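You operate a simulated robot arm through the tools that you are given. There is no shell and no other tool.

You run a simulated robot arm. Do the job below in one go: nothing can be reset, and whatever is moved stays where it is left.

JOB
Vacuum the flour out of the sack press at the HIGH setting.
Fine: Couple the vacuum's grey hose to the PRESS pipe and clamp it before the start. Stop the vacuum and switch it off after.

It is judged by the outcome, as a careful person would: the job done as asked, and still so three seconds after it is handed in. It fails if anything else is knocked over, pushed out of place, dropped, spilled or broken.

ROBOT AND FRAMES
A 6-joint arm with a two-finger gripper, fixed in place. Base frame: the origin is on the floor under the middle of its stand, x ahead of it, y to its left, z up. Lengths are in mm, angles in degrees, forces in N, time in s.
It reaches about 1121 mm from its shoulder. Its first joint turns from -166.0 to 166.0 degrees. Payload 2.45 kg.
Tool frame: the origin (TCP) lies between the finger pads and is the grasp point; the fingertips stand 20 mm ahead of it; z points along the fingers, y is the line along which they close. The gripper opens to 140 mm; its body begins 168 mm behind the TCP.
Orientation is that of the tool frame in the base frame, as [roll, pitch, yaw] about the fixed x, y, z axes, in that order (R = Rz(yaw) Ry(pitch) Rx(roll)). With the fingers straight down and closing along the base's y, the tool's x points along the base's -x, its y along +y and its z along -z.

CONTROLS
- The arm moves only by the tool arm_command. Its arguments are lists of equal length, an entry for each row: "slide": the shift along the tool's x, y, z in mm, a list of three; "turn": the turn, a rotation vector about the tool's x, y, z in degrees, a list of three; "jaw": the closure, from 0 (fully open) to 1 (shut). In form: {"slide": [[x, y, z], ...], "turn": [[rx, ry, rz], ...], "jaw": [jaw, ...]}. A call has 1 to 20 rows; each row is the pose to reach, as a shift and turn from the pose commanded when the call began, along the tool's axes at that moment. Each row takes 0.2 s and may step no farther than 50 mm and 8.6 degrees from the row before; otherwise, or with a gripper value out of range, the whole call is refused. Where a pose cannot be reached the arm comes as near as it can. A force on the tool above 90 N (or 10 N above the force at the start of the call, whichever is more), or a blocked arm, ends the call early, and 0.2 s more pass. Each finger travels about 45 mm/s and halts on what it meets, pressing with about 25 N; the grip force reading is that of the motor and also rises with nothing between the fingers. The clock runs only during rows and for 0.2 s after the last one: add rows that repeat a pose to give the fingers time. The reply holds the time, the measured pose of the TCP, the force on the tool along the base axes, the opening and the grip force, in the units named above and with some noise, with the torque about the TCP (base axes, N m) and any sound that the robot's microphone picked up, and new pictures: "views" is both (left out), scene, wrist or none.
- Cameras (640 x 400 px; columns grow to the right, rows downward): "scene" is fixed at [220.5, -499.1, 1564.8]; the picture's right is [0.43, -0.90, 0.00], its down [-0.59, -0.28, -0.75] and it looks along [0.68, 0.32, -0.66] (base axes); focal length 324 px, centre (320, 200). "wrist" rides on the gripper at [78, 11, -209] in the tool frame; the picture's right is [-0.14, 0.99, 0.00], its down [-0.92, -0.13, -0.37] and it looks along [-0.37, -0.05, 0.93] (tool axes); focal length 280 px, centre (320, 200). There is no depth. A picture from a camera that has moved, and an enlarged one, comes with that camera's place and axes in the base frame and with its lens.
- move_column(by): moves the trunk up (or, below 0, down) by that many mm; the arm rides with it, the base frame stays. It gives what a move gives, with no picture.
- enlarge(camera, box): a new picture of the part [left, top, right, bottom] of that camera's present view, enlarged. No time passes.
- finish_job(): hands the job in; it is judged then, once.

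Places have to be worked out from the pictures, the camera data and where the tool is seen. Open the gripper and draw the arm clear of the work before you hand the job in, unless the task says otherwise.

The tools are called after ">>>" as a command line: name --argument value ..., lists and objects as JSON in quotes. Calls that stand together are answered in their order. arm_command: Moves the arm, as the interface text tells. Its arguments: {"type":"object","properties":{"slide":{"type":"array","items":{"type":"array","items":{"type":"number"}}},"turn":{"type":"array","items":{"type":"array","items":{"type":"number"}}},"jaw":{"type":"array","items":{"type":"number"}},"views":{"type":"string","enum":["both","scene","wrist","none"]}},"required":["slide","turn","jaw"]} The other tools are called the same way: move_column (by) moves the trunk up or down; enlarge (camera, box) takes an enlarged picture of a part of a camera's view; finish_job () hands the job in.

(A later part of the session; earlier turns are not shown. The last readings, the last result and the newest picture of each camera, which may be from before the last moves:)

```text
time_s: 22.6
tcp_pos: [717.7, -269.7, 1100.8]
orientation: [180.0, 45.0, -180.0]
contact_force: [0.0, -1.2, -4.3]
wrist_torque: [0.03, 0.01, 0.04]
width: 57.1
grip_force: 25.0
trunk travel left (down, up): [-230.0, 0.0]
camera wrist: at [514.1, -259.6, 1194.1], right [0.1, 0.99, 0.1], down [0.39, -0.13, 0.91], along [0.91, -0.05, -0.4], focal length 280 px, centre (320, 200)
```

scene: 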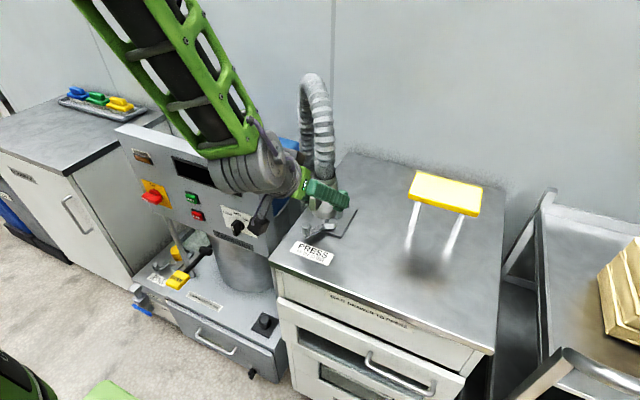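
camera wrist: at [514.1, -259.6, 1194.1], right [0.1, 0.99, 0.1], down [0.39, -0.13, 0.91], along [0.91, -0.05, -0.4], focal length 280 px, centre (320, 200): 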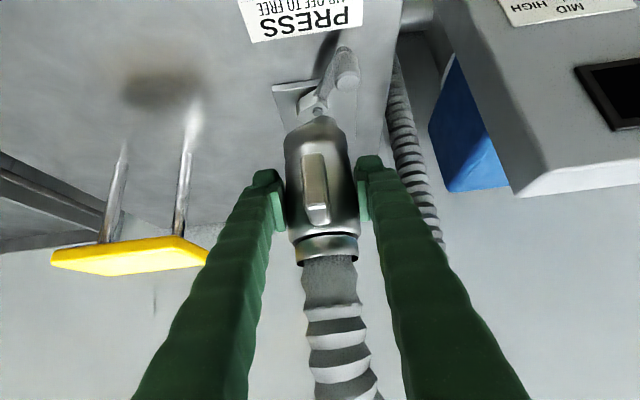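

The cuff is now over the front of the clamp plate, with the stub hidden behind it. I'll zoom in on both cameras to work out where the cuff sits in the jaws.

>>> enlarge --camera "wrist" --box '[240, 40, 400, 280]'

>>> enlarge --camera "scene" --box '[270, 160, 370, 270]'

```text
1.67 times, centred on (320, 160) of wrist
camera zoom: at [514.1, -259.6, 1194.1], right [0.1, 0.99, 0.1], down [0.39, -0.13, 0.91], along [0.91, -0.05, -0.4], focal length 467 px, centre (320, 267)
```

zoom: 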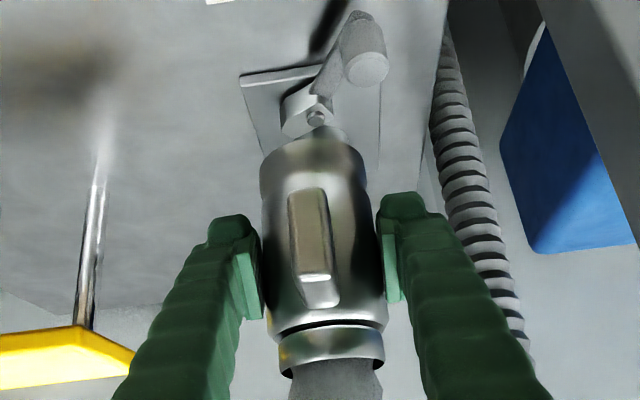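

```text
3.64 times, centred on (320, 215) of scene
camera zoom: at [220.5, -499.1, 1564.8], right [0.43, -0.9, 0.0], down [-0.59, -0.28, -0.75], along [0.68, 0.32, -0.66], focal length 1179 px, centre (320, 146)
```

zoom: 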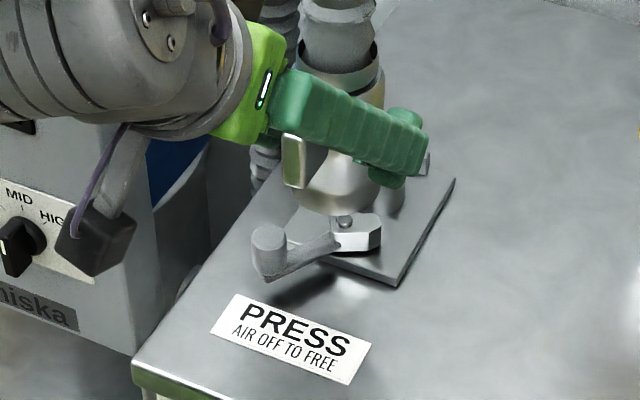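

In the scene view the cuff axis is near x≈735 and its bottom is at z≈1026. I'll advance about 76 mm in x and 2 mm in y so the cuff is above the stub, staying at this height, then compare again.

>>> arm_command --slide '[[-27, 1, 27], [-53.7, 2, 53.7], [-53.7, 2, 53.7]]' --turn '[[0, 0, 0], [0, 0, 0], [0, 0, 0]]' --jaw '[1, 1, 1]'

>>> enlarge --camera "scene" --box '[290, 150, 390, 250]'

>>> enlarge --camera "wrist" --box '[240, 40, 400, 280]'

```text
time_s: 23.4
tcp_pos: [792.3, -267.0, 1100.4]
orientation: [180.0, 45.0, 180.0]
contact_force: [-0.2, 0.1, -5.6]
wrist_torque: [0.0, 0.01, -0.01]
width: 56.9
grip_force: 25.0
trunk travel left (down, up): [-230.0, 0.0]
camera wrist: at [588.9, -257.4, 1193.6], right [0.1, 0.99, 0.1], down [0.39, -0.13, 0.91], along [0.92, -0.05, -0.4], focal length 280 px, centre (320, 200)
```

scene: 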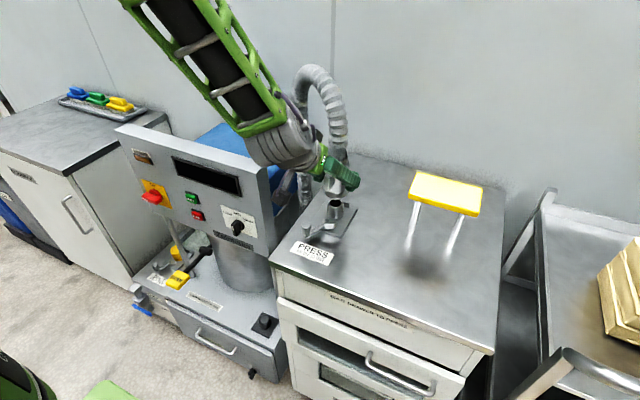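
wrist: 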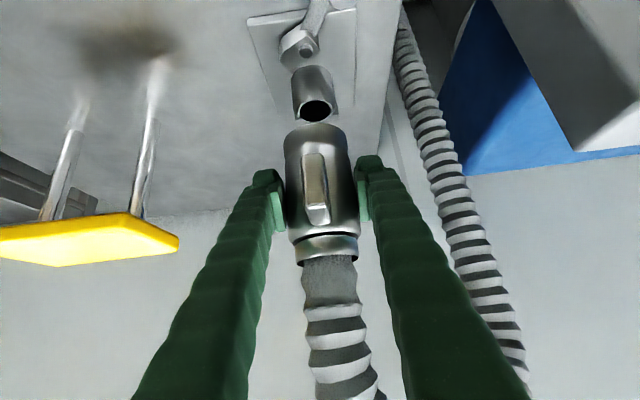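

```text
4.00 times, centred on (340, 200) of scene
camera zoom: at [220.5, -499.1, 1564.8], right [0.43, -0.9, 0.0], down [-0.59, -0.28, -0.75], along [0.68, 0.32, -0.66], focal length 1297 px, centre (240, 200)
```

zoom: 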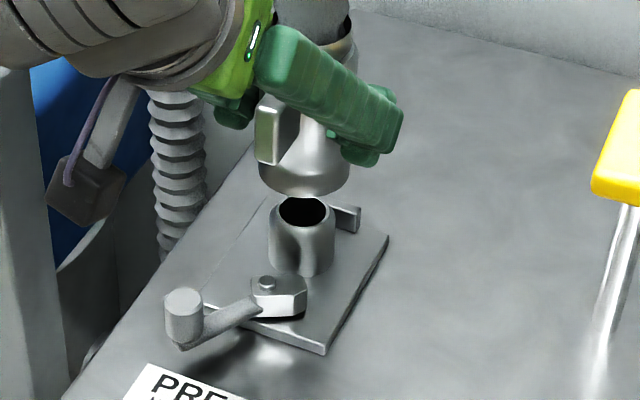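

```text
1.67 times, centred on (320, 160) of wrist
camera zoom: at [588.9, -257.4, 1193.6], right [0.1, 0.99, 0.1], down [0.39, -0.13, 0.91], along [0.92, -0.05, -0.4], focal length 467 px, centre (320, 267)
```

zoom: 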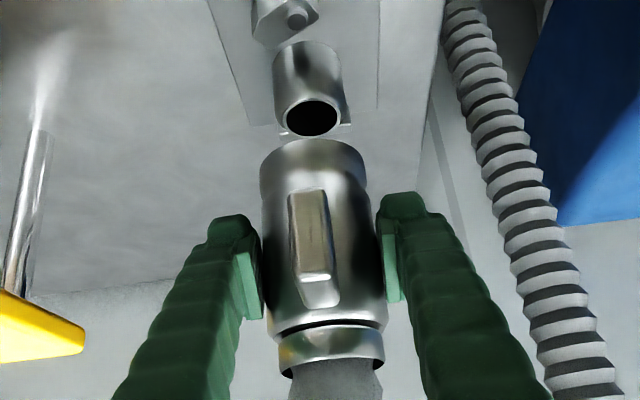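

Triangulating both views puts the stub top at about (818,-265,993) and the cuff bottom at (816.5,-265.5,1031), so they line up within about 2 mm. I'll nudge 2 mm forward, lower 28 mm to just above the stub, and check again.

>>> arm_command --slide '[[8.5, 0, 11.3], [18.4, 0, 21.2], [18.4, 0, 21.2]]' --turn '[[0, 0, 0], [0, 0, 0], [0, 0, 0]]' --jaw '[1, 1, 1]' --views "none"

>>> enlarge --camera "scene" --box '[300, 165, 370, 245]'

>>> enlarge --camera "wrist" --box '[260, 40, 380, 200]'

```text
time_s: 24.2
tcp_pos: [794.8, -268.2, 1072.7]
orientation: [180.0, 45.0, 180.0]
contact_force: [0.9, 0.1, -4.3]
wrist_torque: [-0.01, 0.05, -0.02]
width: 56.9
grip_force: 25.0
trunk travel left (down, up): [-230.0, 0.0]
```

```text
5.00 times, centred on (335, 205) of scene
camera zoom: at [220.5, -499.1, 1564.8], right [0.43, -0.9, 0.0], down [-0.59, -0.28, -0.75], along [0.68, 0.32, -0.66], focal length 1621 px, centre (245, 175)
```

zoom: 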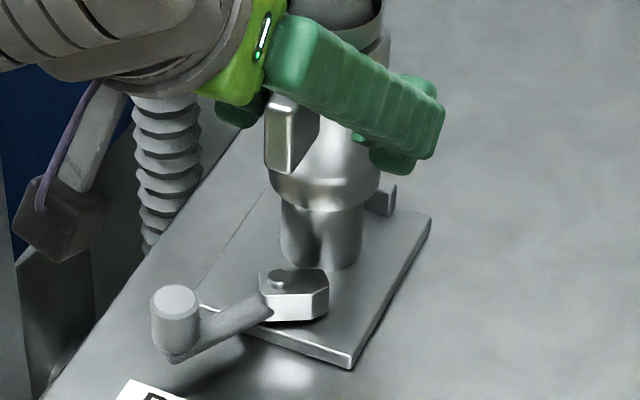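

```text
2.50 times, centred on (320, 120) of wrist
camera zoom: at [592.2, -256.7, 1165.0], right [0.1, 0.99, 0.1], down [0.39, -0.13, 0.91], along [0.92, -0.05, -0.4], focal length 701 px, centre (320, 400)
```

zoom: 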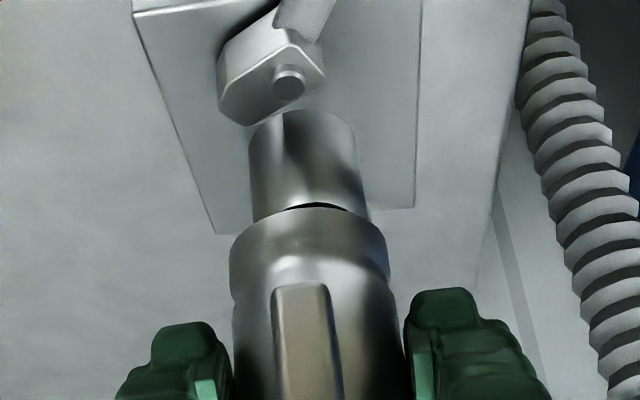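

The cuff sits concentric over the stub in both views. I'll lower 24 mm slowly to start the engagement and check the force.

>>> arm_command --slide '[[4.2, 0, 4.2], [8.5, 0, 8.5], [12.7, 0, 12.7], [17, 0, 17]]' --turn '[[0, 0, 0], [0, 0, 0], [0, 0, 0], [0, 0, 0]]' --jaw '[1, 1, 1, 1]' --views "none"

>>> enlarge --camera "wrist" --box '[260, 40, 380, 200]'

>>> enlarge --camera "scene" --box '[300, 165, 370, 245]'

```text
time_s: 25.2
tcp_pos: [794.6, -267.0, 1048.2]
orientation: [180.0, 45.1, -179.9]
contact_force: [2.6, 0.0, -3.3]
wrist_torque: [-0.02, -0.12, 0.02]
width: 56.8
grip_force: 24.6
trunk travel left (down, up): [-230.0, 0.0]
```

```text
2.50 times, centred on (320, 120) of wrist
camera zoom: at [591.1, -256.0, 1140.6], right [0.1, 0.99, 0.1], down [0.39, -0.13, 0.91], along [0.92, -0.05, -0.4], focal length 701 px, centre (320, 400)
```

zoom: 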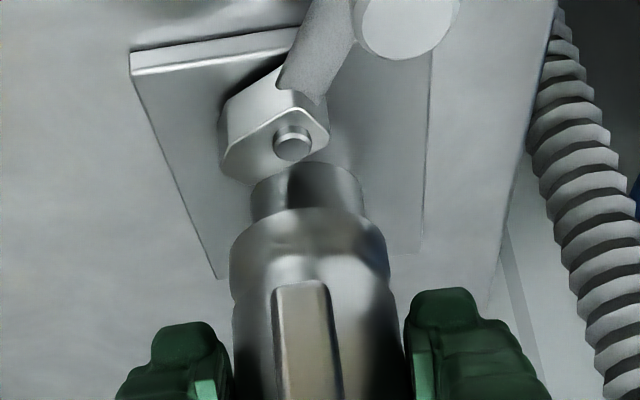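

```text
5.00 times, centred on (335, 205) of scene
camera zoom: at [220.5, -499.1, 1564.8], right [0.43, -0.9, 0.0], down [-0.59, -0.28, -0.75], along [0.68, 0.32, -0.66], focal length 1621 px, centre (245, 175)
```

zoom: 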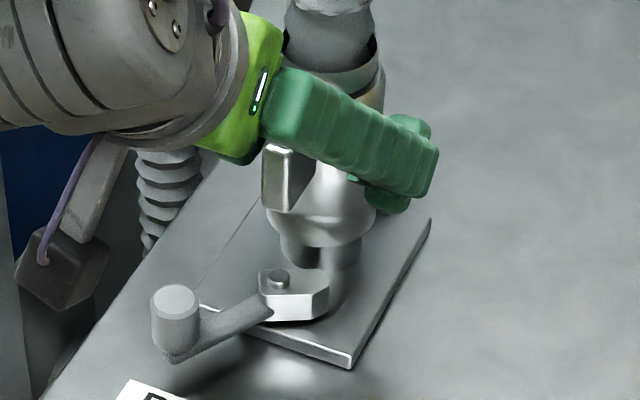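

The stub is entering the cuff with only a small side force. I'll lower further in small steps.

>>> arm_command --slide '[[3.5, 0, 3.5], [7, 0, 7], [10.6, 0, 10.6], [14.1, 0, 14.1], [17, 0, 17]]' --turn '[[0, 0, 0], [0, 0, 0], [0, 0, 0], [0, 0, 0], [0, 0, 0]]' --jaw '[1, 1, 1, 1, 1]' --views "none"

>>> enlarge --camera "wrist" --box '[260, 40, 380, 200]'

>>> enlarge --camera "scene" --box '[300, 165, 370, 245]'

```text
time_s: 26.4
tcp_pos: [795.3, -265.4, 1021.8]
orientation: [-180.0, 44.9, -180.0]
contact_force: [11.5, -0.9, -3.6]
wrist_torque: [0.0, -0.26, -0.03]
width: 57.0
grip_force: 25.2
trunk travel left (down, up): [-230.0, 0.0]
```

```text
2.50 times, centred on (320, 120) of wrist
camera zoom: at [591.9, -255.5, 1114.8], right [0.1, 0.99, 0.1], down [0.39, -0.13, 0.91], along [0.92, -0.05, -0.4], focal length 701 px, centre (320, 400)
```

zoom: 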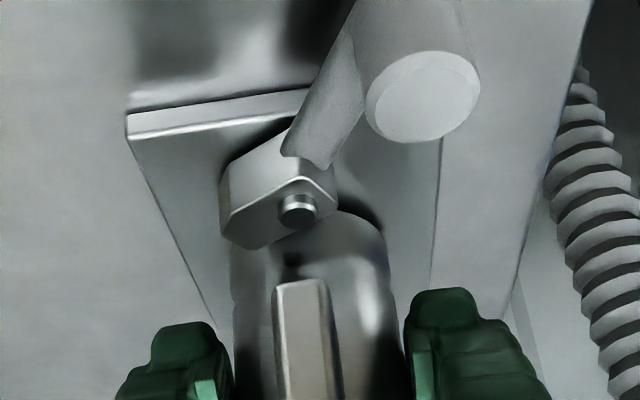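

```text
5.00 times, centred on (335, 205) of scene
camera zoom: at [220.5, -499.1, 1564.8], right [0.43, -0.9, 0.0], down [-0.59, -0.28, -0.75], along [0.68, 0.32, -0.66], focal length 1621 px, centre (245, 175)
```

zoom: 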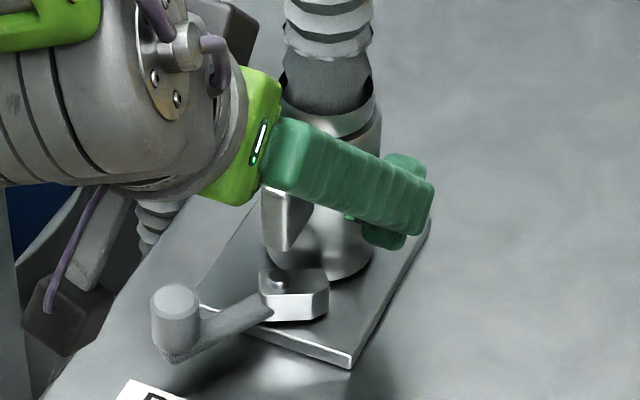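

The cuff is almost seated, but there is an 11 N push in +x, so it sits slightly too far toward the robot. I'll ease it 2 mm forward and see if the force drops.

>>> arm_command --slide '[[-0.7, 0, 0.7], [-1.4, 0, 1.4], [-1.4, 0, 1.4]]' --turn '[[0, 0, 0], [0, 0, 0], [0, 0, 0]]' --jaw '[1, 1, 1]' --views "none"

```text
time_s: 27.2
tcp_pos: [794.3, -265.1, 1022.9]
orientation: [179.9, 44.8, 179.9]
contact_force: [2.5, -1.0, -6.1]
wrist_torque: [0.02, -0.02, -0.01]
width: 56.9
grip_force: 25.0
trunk travel left (down, up): [-230.0, 0.0]
```

The side force fell to 2.5 N, so I'll lower the last few millimetres gently until the cuff seats.

>>> arm_command --slide '[[1.4, 0, 1.4], [2.8, 0, 2.8], [4.2, 0, 4.2], [5.6, 0, 5.6]]' --turn '[[0, 0, 0], [0, 0, 0], [0, 0, 0], [0, 0, 0]]' --jaw '[1, 1, 1, 1]' --views "none"

>>> enlarge --camera "scene" --box '[300, 165, 370, 245]'

>>> enlarge --camera "wrist" --box '[240, 40, 400, 240]'

```text
time_s: 28.2
tcp_pos: [796.3, -265.8, 1018.0]
orientation: [-179.9, 45.3, -179.9]
contact_force: [-3.2, 3.1, 6.6]
wrist_torque: [0.02, 0.4, -0.06]
width: 57.0
grip_force: 24.8
trunk travel left (down, up): [-230.0, 0.0]
```

```text
5.00 times, centred on (335, 205) of scene
camera zoom: at [220.5, -499.1, 1564.8], right [0.43, -0.9, 0.0], down [-0.59, -0.28, -0.75], along [0.68, 0.32, -0.66], focal length 1621 px, centre (245, 175)
```

zoom: 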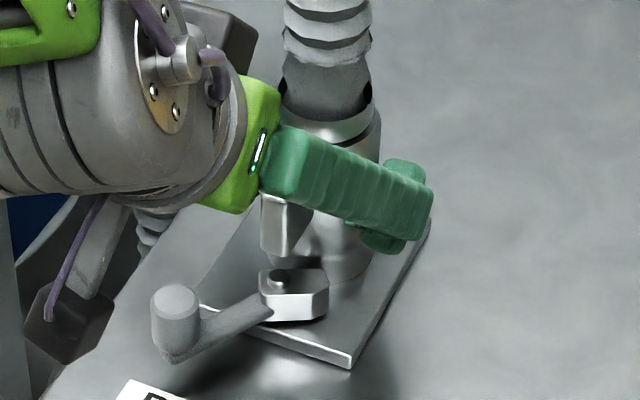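

```text
2.00 times, centred on (320, 140) of wrist
camera zoom: at [592.5, -255.1, 1109.7], right [0.1, 0.99, 0.1], down [0.39, -0.13, 0.91], along [0.92, -0.05, -0.4], focal length 561 px, centre (320, 320)
```

zoom: 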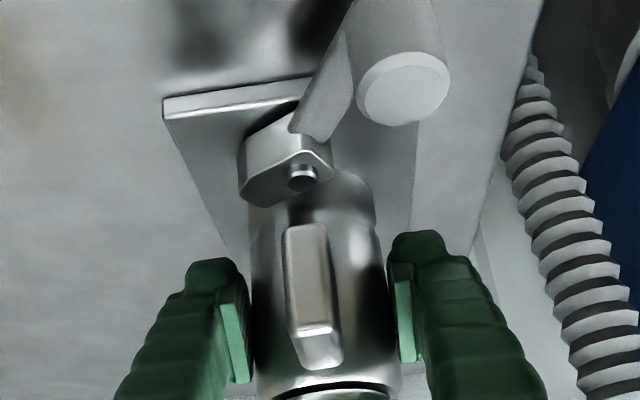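

The vertical force turned from −6 to +6.6 N, which suggests the cuff has met its seat. I'll press 4 mm more to confirm it is fully down.

>>> arm_command --slide '[[1.4, 0, 1.4], [2.8, 0, 2.8], [2.8, 0, 2.8]]' --turn '[[0, 0, 0], [0, 0, 0], [0, 0, 0]]' --jaw '[1, 1, 1]' --views "none"

```text
time_s: 29.0
tcp_pos: [796.2, -265.0, 1013.9]
orientation: [-179.9, 45.3, -179.9]
contact_force: [6.6, 0.7, 15.8]
wrist_torque: [0.01, -0.26, -0.02]
width: 57.3
grip_force: 24.4
trunk travel left (down, up): [-230.0, 0.0]
```

It moved another 4 mm with 16 N. I'll check visually whether the cuff itself moved or is slipping in the grip.

>>> enlarge --camera "wrist" --box '[240, 40, 400, 240]'

>>> enlarge --camera "scene" --box '[310, 180, 360, 240]'

```text
2.00 times, centred on (320, 140) of wrist
camera zoom: at [592.7, -254.9, 1105.6], right [0.1, 0.99, 0.1], down [0.39, -0.13, 0.91], along [0.92, -0.05, -0.39], focal length 561 px, centre (320, 320)
```

zoom: 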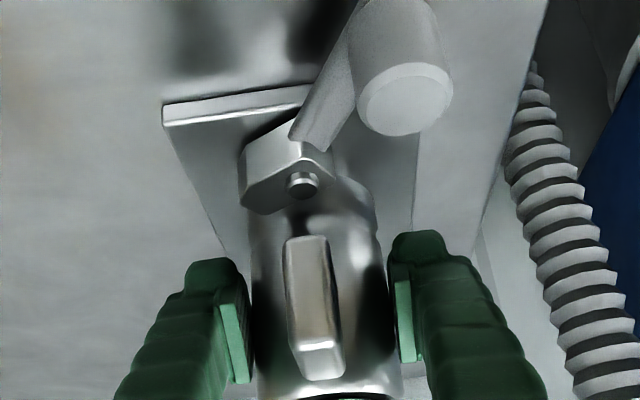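

```text
6.67 times, centred on (335, 210) of scene
camera zoom: at [220.5, -499.1, 1564.8], right [0.43, -0.9, 0.0], down [-0.59, -0.28, -0.75], along [0.68, 0.32, -0.66], focal length 2161 px, centre (220, 133)
```

zoom: 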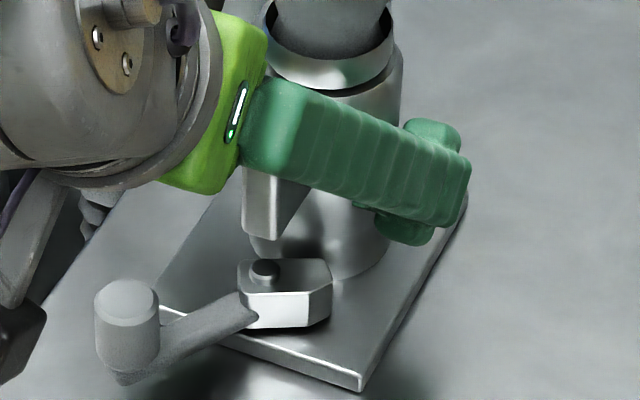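

The ear shifted about 5 mm in the jaws while the cuff stayed flush on the plate, so the cuff is fully seated. I'll open the jaws and back off along the tool axis.

>>> arm_command --slide '[[0, 0, 0], [0, 0, 0], [0, 0, 0], [0, 0, 0], [0, 0, 0], [0, 0, -20], [0, 0, -50], [0, 0, -90], [0, 0, -130]]' --turn '[[0, 0, 0], [0, 0, 0], [0, 0, 0], [0, 0, 0], [0, 0, 0], [0, 0, 0], [0, 0, 0], [0, 0, 0], [0, 0, 0]]' --jaw '[0.5, 0.4, 0.25, 0.1, 0, 0, 0, 0, 0]'

```text
time_s: 31.0
tcp_pos: [703.8, -266.8, 1103.6]
orientation: [-179.9, 45.1, -179.9]
contact_force: [-0.5, -0.3, 0.1]
wrist_torque: [0.02, 0.0, -0.01]
width: 140.0
grip_force: 0.0
trunk travel left (down, up): [-230.0, 0.0]
camera wrist: at [500.2, -255.6, 1195.3], right [0.1, 0.99, 0.1], down [0.39, -0.13, 0.91], along [0.92, -0.05, -0.4], focal length 280 px, centre (320, 200)
```

scene: 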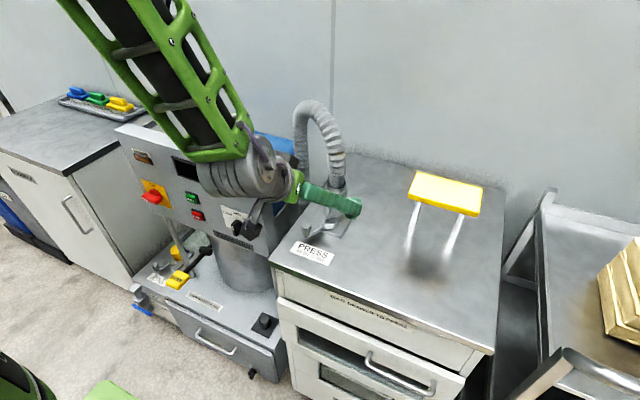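
wrist: 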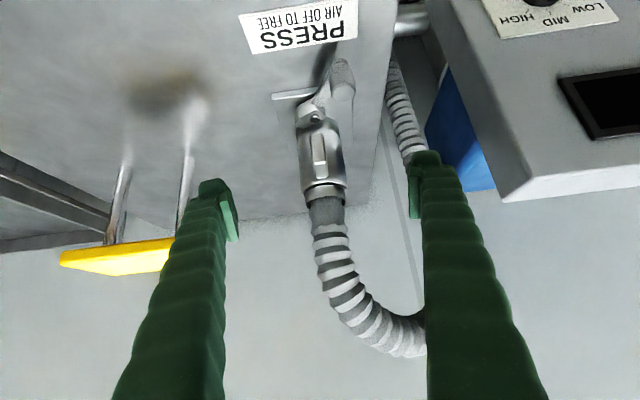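

The cuff stands on the stub and stays put with the hose arching away. I'll zoom in on the clamp to plan the lever swing.

>>> enlarge --camera "wrist" --box '[260, 40, 380, 220]'

>>> enlarge --camera "scene" --box '[290, 170, 380, 250]'

```text
2.22 times, centred on (320, 130) of wrist
camera zoom: at [500.2, -255.6, 1195.3], right [0.1, 0.99, 0.1], down [0.39, -0.13, 0.91], along [0.92, -0.05, -0.4], focal length 623 px, centre (320, 356)
```

zoom: 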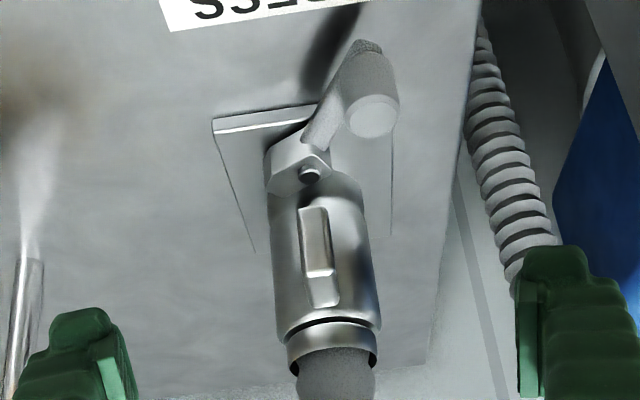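

```text
5.00 times, centred on (335, 210) of scene
camera zoom: at [220.5, -499.1, 1564.8], right [0.43, -0.9, 0.0], down [-0.59, -0.28, -0.75], along [0.68, 0.32, -0.66], focal length 1621 px, centre (245, 150)
```

zoom: 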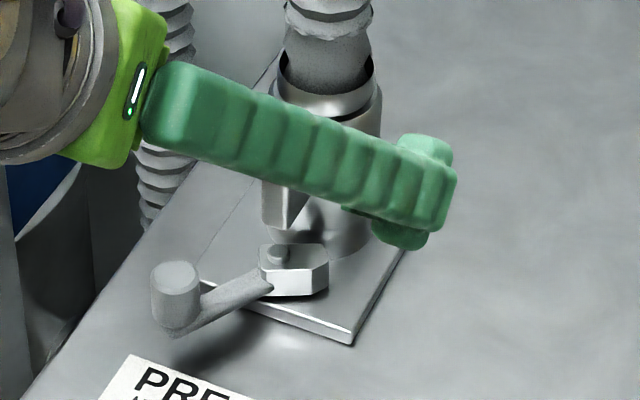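

The knob top is at about (705,-233.5,999) and the pivot at (756,-265), so the lever is 60 mm long and points at about 148°. The cam nose faces −y, so swinging the knob counter-clockwise, toward −y, should clamp it. I'll turn the tool vertical above the knob first.

>>> arm_command --slide '[[0, 6, -10], [0, 14, -14], [2, 22, -10], [5, 28, -3], [8.9, 33.5, 10.3], [8.9, 33.5, 10.3]]' --turn '[[0, 7.5, 0], [0, 15, 0], [0, 22.5, 0], [0, 30, 0], [0, 37.5, 0], [0, 45, 0]]' --jaw '[0, 0, 0, 0, 0, 0]'

```text
time_s: 32.4
tcp_pos: [676.5, -231.4, 1073.3]
orientation: [175.4, 10.2, 180.0]
contact_force: [-0.5, 0.1, 0.3]
wrist_torque: [0.01, 0.02, -0.01]
width: 140.0
grip_force: 0.1
out of reach, approached as far as the arm can: row 3, 4, 5, 6
trunk travel left (down, up): [-230.0, 0.0]
camera wrist: at [562.9, -237.1, 1265.8], right [0.12, 0.99, 0.1], down [0.84, -0.16, 0.51], along [0.52, 0.02, -0.85], focal length 280 px, centre (320, 200)
```

scene: 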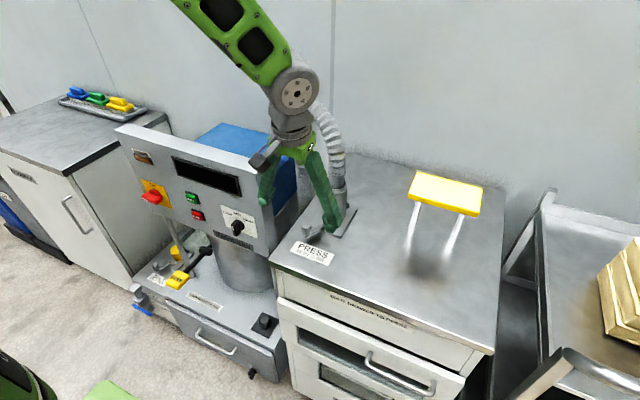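
wrist: 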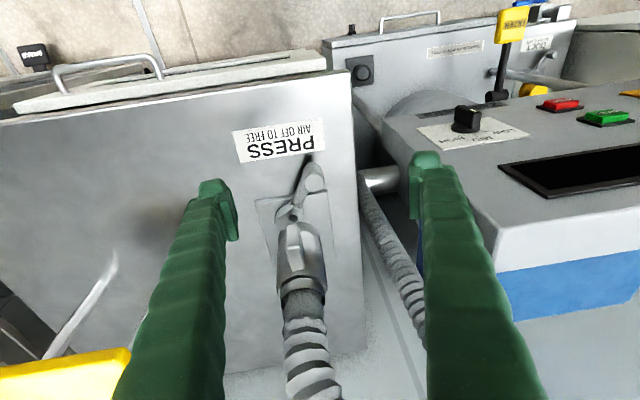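

A vertical tool is not reachable here, but the 45° tilt worked fine. I'll instead push the knob with closed fingers at 45°, so I'm backing off to about (640,-200,1110), restoring the tilt and closing the jaws.

>>> arm_command --slide '[[8, 4, -14], [16, 10, -28], [22, 16, -36], [26, 22, -40], [28.9, 28, -40.2], [28.9, 34.3, -40.2], [28.9, 34.3, -40.2], [28.9, 34.3, -40.2], [28.9, 34.3, -40.2]]' --turn '[[0.74, -5.8, -0.2], [1.5, -11.6, -0.5], [2.2, -17.4, -0.7], [3, -23.2, -0.9], [3.7, -29, -1.2], [4.46, -34.8, -1.4], [4.46, -34.8, -1.4], [4.46, -34.8, -1.4], [4.46, -34.8, -1.4]]' --jaw '[0.2, 0.4, 0.6, 0.8, 1, 1, 1, 1, 1]'

```text
time_s: 34.4
tcp_pos: [641.0, -201.8, 1112.0]
orientation: [-179.8, 45.2, 180.0]
contact_force: [0.2, 0.2, 0.1]
wrist_torque: [-0.01, 0.0, 0.01]
width: 0.2
grip_force: 25.1
trunk travel left (down, up): [-230.0, 0.0]
camera wrist: at [437.7, -189.5, 1204.8], right [0.1, 0.99, 0.09], down [0.39, -0.13, 0.91], along [0.92, -0.05, -0.4], focal length 280 px, centre (320, 200)
```

scene: 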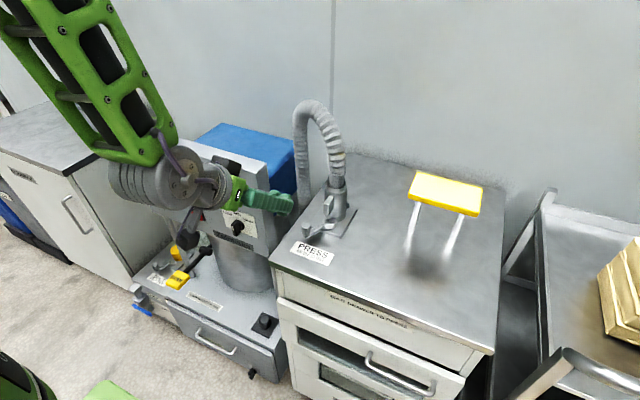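
wrist: 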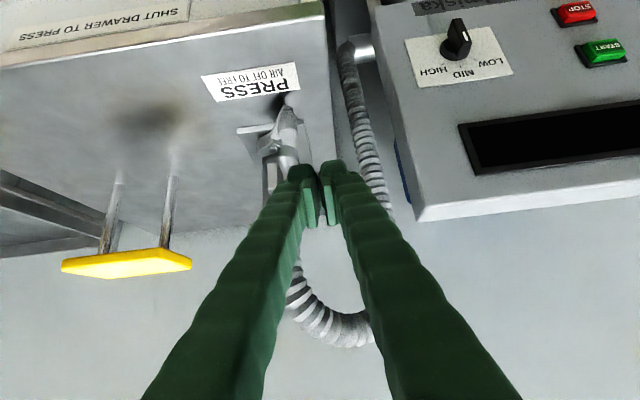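

The jaws are closed and the tip block is about 58 mm wide. I'll come down beside the knob on its +y side, to TCP (700,-184,992), ready to push it toward −y.

>>> arm_command --slide '[[11, 9, 32], [22, 18, 64], [33, 18, 96], [43, 18, 126.6], [43, 18, 126.6]]' --turn '[[0, 0, 0], [0, 0, 0], [0, 0, 0], [0, 0, 0], [0, 0, 0]]' --jaw '[1, 1, 1, 1, 1]'

>>> enlarge --camera "scene" --box '[280, 170, 370, 260]'

>>> enlarge --camera "wrist" --box '[220, 60, 400, 240]'

```text
time_s: 35.6
tcp_pos: [699.5, -181.8, 992.2]
orientation: [-179.7, 45.1, -179.9]
contact_force: [0.3, 0.4, -0.1]
wrist_torque: [-0.03, 0.0, -0.01]
width: 0.1
grip_force: 24.6
trunk travel left (down, up): [-230.0, 0.0]
camera wrist: at [496.6, -170.5, 1084.6], right [0.1, 0.99, 0.09], down [0.39, -0.13, 0.91], along [0.92, -0.05, -0.4], focal length 280 px, centre (320, 200)
```

scene: 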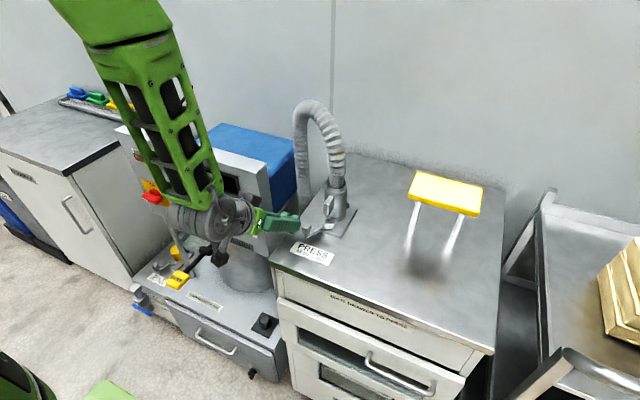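
wrist: 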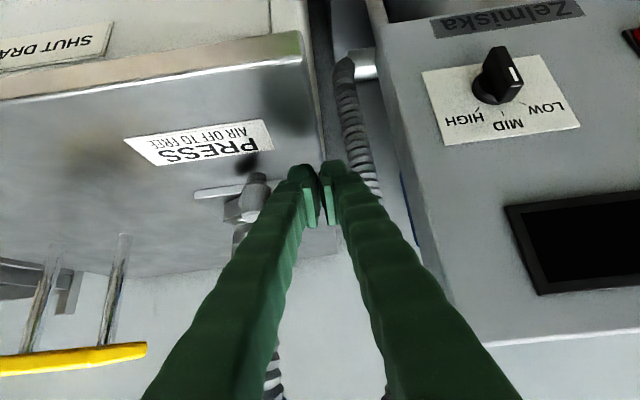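

```text
4.44 times, centred on (325, 215) of scene
camera zoom: at [220.5, -499.1, 1564.8], right [0.43, -0.9, 0.0], down [-0.59, -0.28, -0.75], along [0.68, 0.32, -0.66], focal length 1441 px, centre (298, 133)
```

zoom: 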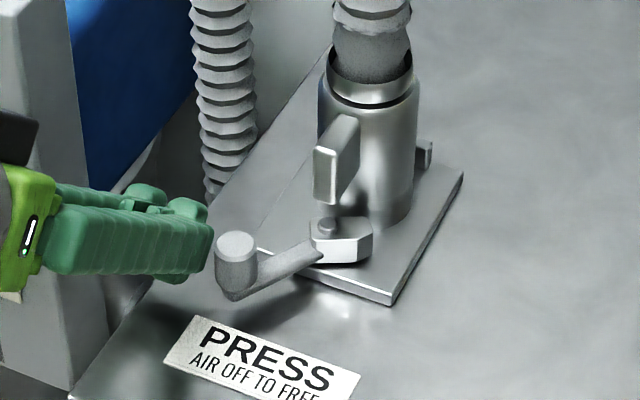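

```text
2.22 times, centred on (310, 150) of wrist
camera zoom: at [496.6, -170.5, 1084.6], right [0.1, 0.99, 0.09], down [0.39, -0.13, 0.91], along [0.92, -0.05, -0.4], focal length 623 px, centre (342, 311)
```

zoom: 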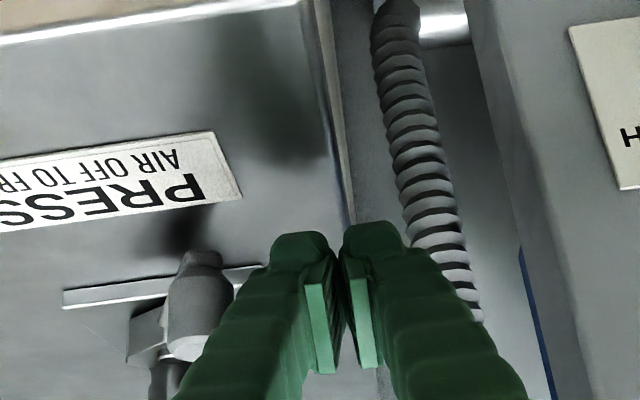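

The closed fingertips sit right beside the knob, and the cuff is flush on the plate. I'll push toward −y along the lever's arc to about the half-way point.

>>> arm_command --slide '[[-0.7, -10, 0.7], [0.7, -18, -0.7], [2.8, -26, -2.8], [4.2, -34, -4.2], [5, -44, -5]]' --turn '[[0, 0, 0], [0, 0, 0], [0, 0, 0], [0, 0, 0], [0, 0, 0]]' --jaw '[1, 1, 1, 1, 1]' --views "none"

>>> enlarge --camera "scene" --box '[280, 170, 370, 260]'

>>> enlarge --camera "wrist" --box '[220, 60, 400, 240]'

```text
time_s: 36.8
tcp_pos: [691.2, -226.7, 991.9]
orientation: [-179.8, 45.1, 180.0]
contact_force: [-0.1, -0.5, 0.5]
wrist_torque: [-0.04, 0.01, 0.0]
width: 0.1
grip_force: 25.0
trunk travel left (down, up): [-230.0, 0.0]
```

```text
4.44 times, centred on (325, 215) of scene
camera zoom: at [220.5, -499.1, 1564.8], right [0.43, -0.9, 0.0], down [-0.59, -0.28, -0.75], along [0.68, 0.32, -0.66], focal length 1441 px, centre (298, 133)
```

zoom: 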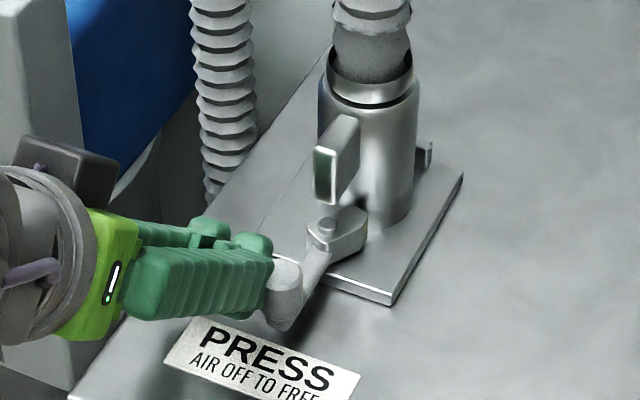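

```text
2.22 times, centred on (310, 150) of wrist
camera zoom: at [489.1, -215.4, 1084.2], right [0.1, 0.99, 0.1], down [0.39, -0.13, 0.91], along [0.92, -0.05, -0.4], focal length 623 px, centre (342, 311)
```

zoom: 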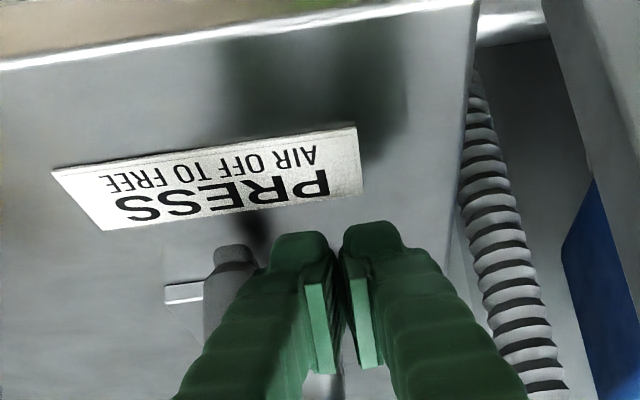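

The lever is swinging and the cam nose is turning toward the cuff with almost no resistance. I'll continue along the arc.

>>> arm_command --slide '[[-2.1, -10, 2.1], [-4.2, -20, 4.2], [-7, -29, 7], [-11.3, -38, 11.3]]' --turn '[[0, 0, 0], [0, 0, 0], [0, 0, 0], [0, 0, 0]]' --jaw '[1, 1, 1, 1]' --views "none"

>>> enlarge --camera "scene" --box '[280, 170, 370, 260]'

```text
time_s: 37.8
tcp_pos: [705.6, -258.5, 991.7]
orientation: [-179.7, 44.8, -179.6]
contact_force: [-18.5, 34.3, 8.5]
wrist_torque: [-0.67, -0.21, -0.57]
width: 0.0
grip_force: 25.0
trunk travel left (down, up): [-230.0, 0.0]
```

```text
4.44 times, centred on (325, 215) of scene
camera zoom: at [220.5, -499.1, 1564.8], right [0.43, -0.9, 0.0], down [-0.59, -0.28, -0.75], along [0.68, 0.32, -0.66], focal length 1441 px, centre (298, 133)
```

zoom: 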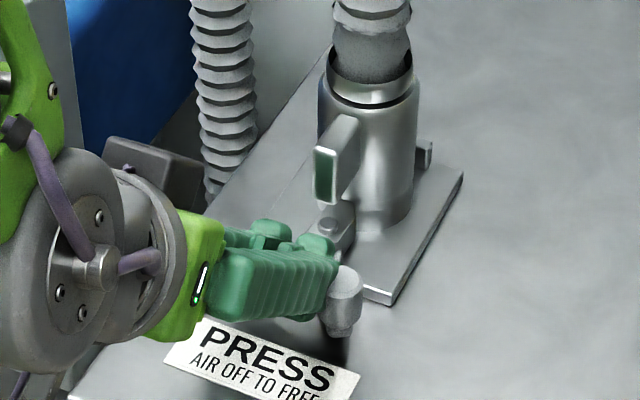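

The lever now meets resistance of about 39 N at roughly 213°, after 65° of travel. I'll push a little further along the tangent to see whether it moves on or is at its clamped stop.

>>> arm_command --slide '[[-1.5, -4, 1.5], [-3, -8, 3], [-3, -8, 3]]' --turn '[[0, 0, 0], [0, 0, 0], [0, 0, 0]]' --jaw '[1, 1, 1]' --views "none"

>>> enlarge --camera "scene" --box '[280, 170, 370, 260]'

```text
time_s: 38.6
tcp_pos: [706.8, -259.5, 992.3]
orientation: [-179.9, 44.7, -179.1]
contact_force: [-29.7, 72.2, 11.7]
wrist_torque: [-1.29, -0.37, -1.16]
width: 0.0
grip_force: 25.0
trunk travel left (down, up): [-230.0, 0.0]
```

```text
4.44 times, centred on (325, 215) of scene
camera zoom: at [220.5, -499.1, 1564.8], right [0.43, -0.9, 0.0], down [-0.59, -0.28, -0.75], along [0.68, 0.32, -0.66], focal length 1441 px, centre (298, 133)
```

zoom: 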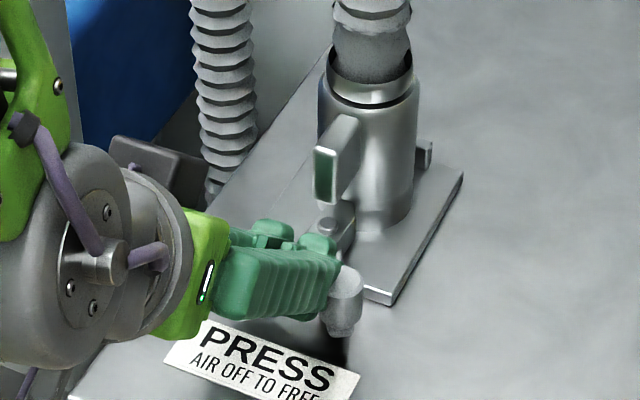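

Seventy-eight newtons gave only about 1 mm, so the lever is hard against its stop. I'll back off from it and check that it stays there.

>>> arm_command --slide '[[1.5, 10, -1.5], [3, 25, -3], [3, 35, -40], [3, 35, -80], [3, 35, -120]]' --turn '[[0, 0, 0], [0, 0, 0], [0, 0, 0], [0, 0, 0], [0, 0, 0]]' --jaw '[1, 1, 1, 1, 1]'

>>> enlarge --camera "scene" --box '[280, 170, 370, 260]'

>>> enlarge --camera "wrist" --box '[220, 40, 400, 240]'

```text
time_s: 39.8
tcp_pos: [625.5, -238.5, 1075.0]
orientation: [-179.8, 45.2, -180.0]
contact_force: [-0.3, 0.7, 0.1]
wrist_torque: [0.02, -0.01, 0.0]
width: 0.1
grip_force: 25.1
trunk travel left (down, up): [-230.0, 0.0]
camera wrist: at [422.5, -226.2, 1167.7], right [0.1, 0.99, 0.09], down [0.39, -0.13, 0.91], along [0.92, -0.05, -0.4], focal length 280 px, centre (320, 200)
```

scene: 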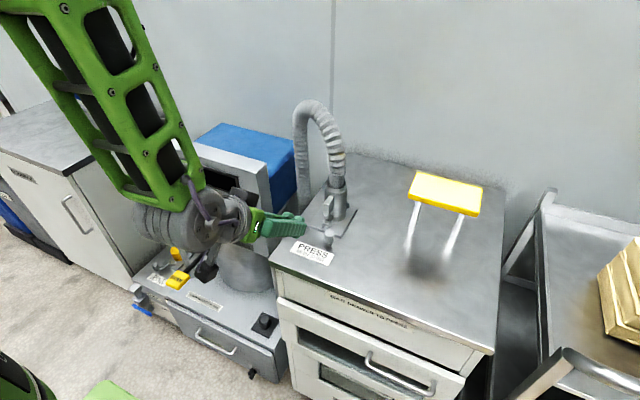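
wrist: 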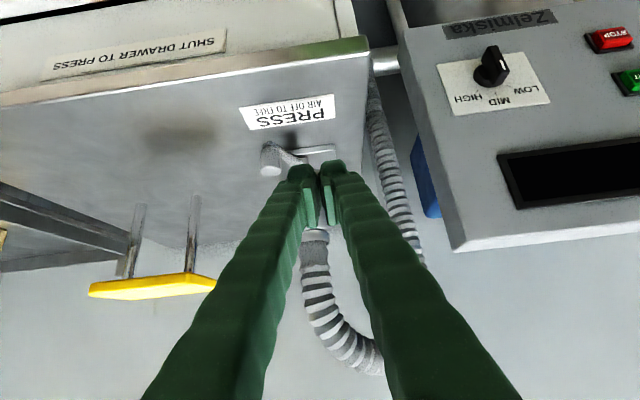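

```text
4.44 times, centred on (325, 215) of scene
camera zoom: at [220.5, -499.1, 1564.8], right [0.43, -0.9, 0.0], down [-0.59, -0.28, -0.75], along [0.68, 0.32, -0.66], focal length 1441 px, centre (298, 133)
```

zoom: 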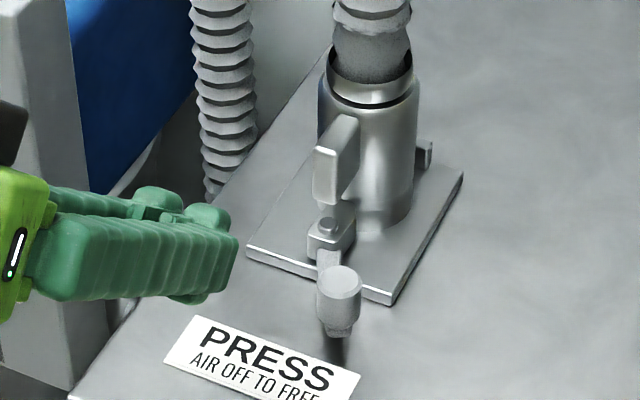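

```text
2.00 times, centred on (310, 140) of wrist
camera zoom: at [422.5, -226.2, 1167.7], right [0.1, 0.99, 0.09], down [0.39, -0.13, 0.91], along [0.92, -0.05, -0.4], focal length 561 px, centre (340, 320)
```

zoom: 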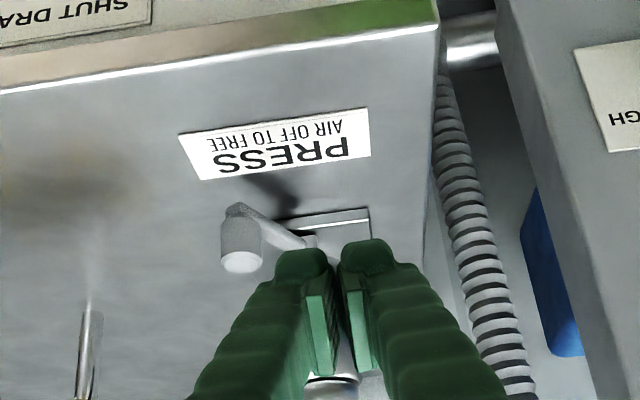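

The lever stays put with the cam nose against the cuff, so the hose is clamped. Next is the panel: I'll move the camera in front of the selector knob to read its position.

>>> arm_command --slide '[[30, 0, -30], [32, 36, -30], [32, 72, -30], [42, 108, -15], [52, 144, 0], [62, 180, 20], [80, 213, 50], [96, 213, 78]]' --turn '[[0, 0, 0], [0, 0, 0], [0, 0, 0], [0, 0, 0], [0, 0, 0], [0, 0, 0], [0, 0, 0], [0, 0, 0]]' --jaw '[1, 1, 1, 0.9, 0.8, 0.7, 0.6, 0.6]'

```text
time_s: 41.6
tcp_pos: [614.6, -25.3, 951.0]
orientation: [-179.8, 45.1, 180.0]
contact_force: [0.6, 0.0, -0.8]
wrist_torque: [0.0, 0.0, -0.01]
width: 56.0
grip_force: 0.1
trunk travel left (down, up): [-230.0, 0.0]
camera wrist: at [410.8, -14.4, 1043.6], right [0.1, 0.99, 0.1], down [0.39, -0.13, 0.91], along [0.92, -0.05, -0.4], focal length 280 px, centre (320, 200)
```

scene: 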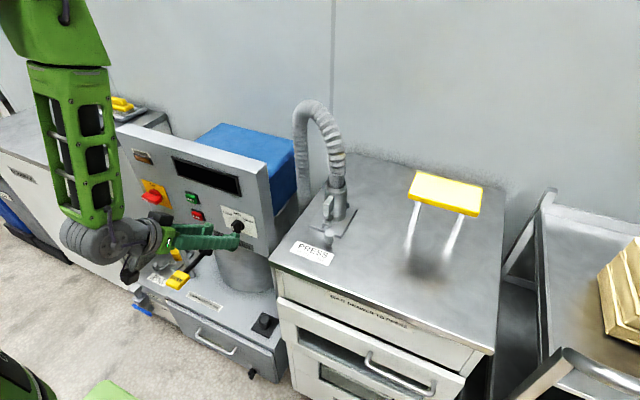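
wrist: 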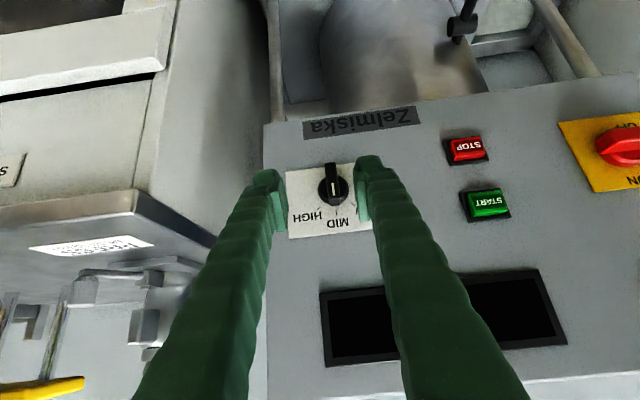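

>>> enlarge --camera "wrist" --box '[280, 150, 380, 250]'

>>> enlarge --camera "wrist" --box '[440, 100, 640, 240]'

>>> enlarge --camera "scene" --box '[205, 190, 275, 260]'

>>> enlarge --camera "scene" --box '[125, 140, 215, 230]'

```text
4.00 times, centred on (330, 200) of wrist
camera zoom: at [410.8, -14.4, 1043.6], right [0.1, 0.99, 0.1], down [0.39, -0.13, 0.91], along [0.92, -0.05, -0.4], focal length 1122 px, centre (280, 200)
```

zoom: 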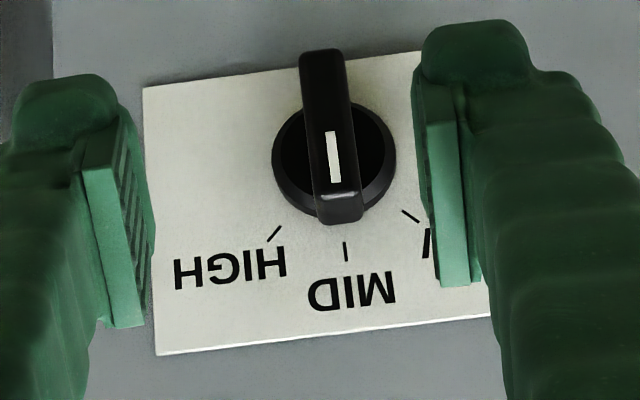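

```text
2.86 times, centred on (540, 170) of wrist
camera zoom: at [410.8, -14.4, 1043.6], right [0.1, 0.99, 0.1], down [0.39, -0.13, 0.91], along [0.92, -0.05, -0.4], focal length 801 px, centre (-309, 286)
```

zoom: 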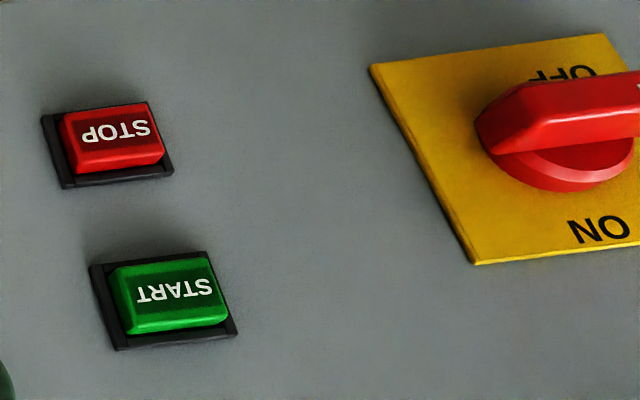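

```text
5.71 times, centred on (240, 225) of scene
camera zoom: at [220.5, -499.1, 1564.8], right [0.43, -0.9, 0.0], down [-0.59, -0.28, -0.75], along [0.68, 0.32, -0.66], focal length 1852 px, centre (777, 57)
```

zoom: 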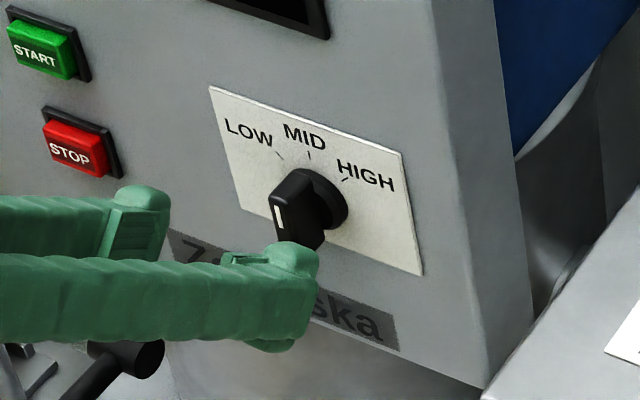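

```text
4.44 times, centred on (170, 185) of scene
camera zoom: at [220.5, -499.1, 1564.8], right [0.43, -0.9, 0.0], down [-0.59, -0.28, -0.75], along [0.68, 0.32, -0.66], focal length 1441 px, centre (987, 267)
```

zoom: 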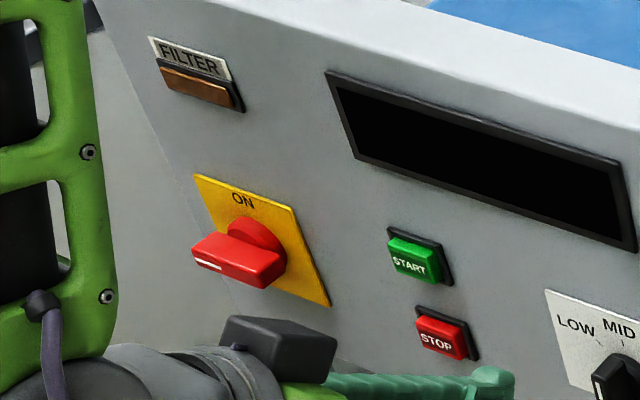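

The selector points to MID, and HIGH is 45° clockwise from there as seen from the front. The red main switch lies horizontal, with ON above it and OFF below. I'll back off and turn the tool horizontal so it lines up with the knob axis.

>>> arm_command --slide '[[15, 2, -4], [30, 4, -8], [45, 6, -12], [60, 8, -16], [75, 10, -20], [85.6, 10, -20.5], [85.6, 10, -20.5]]' --turn '[[0, -7.5, 0], [0, -15, 0], [0, -22.5, 0], [0, -30, 0], [0, -37.5, 0], [0, -45, 0], [0, -45, 0]]' --jaw '[0.6, 0.6, 0.6, 0.6, 0.6, 0.6, 0.6]'

```text
time_s: 43.2
tcp_pos: [560.6, -107.8, 874.8]
orientation: [-136.5, 89.6, -136.1]
contact_force: [-0.1, 0.8, 0.1]
wrist_torque: [-0.01, 0.01, -0.12]
width: 55.9
grip_force: 0.1
out of reach, approached as far as the arm can: row 4, 5, 6, 7
trunk travel left (down, up): [-230.0, 0.0]
camera wrist: at [351.7, -100.2, 796.8], right [-0.01, 0.99, 0.13], down [-0.36, -0.13, 0.92], along [0.93, -0.04, 0.36], focal length 280 px, centre (320, 200)
```

scene: 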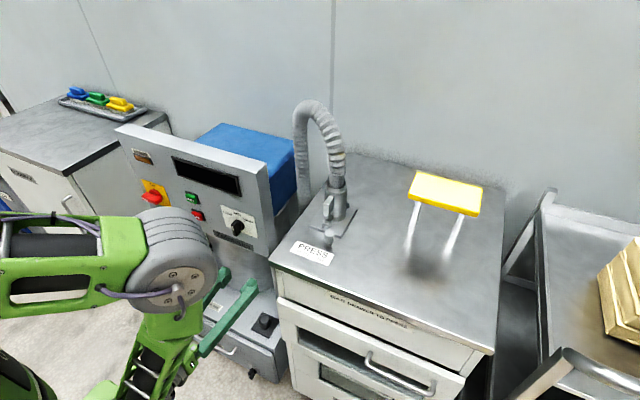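
wrist: 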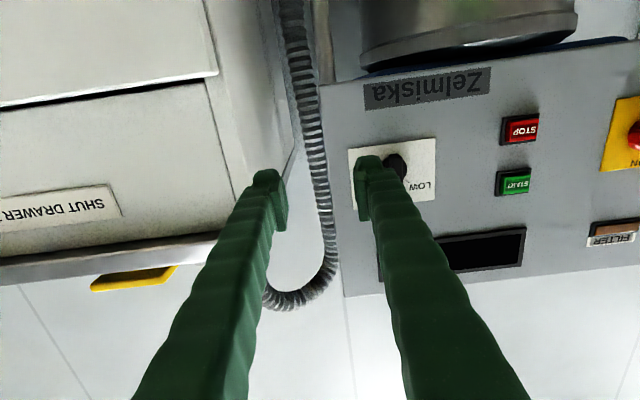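

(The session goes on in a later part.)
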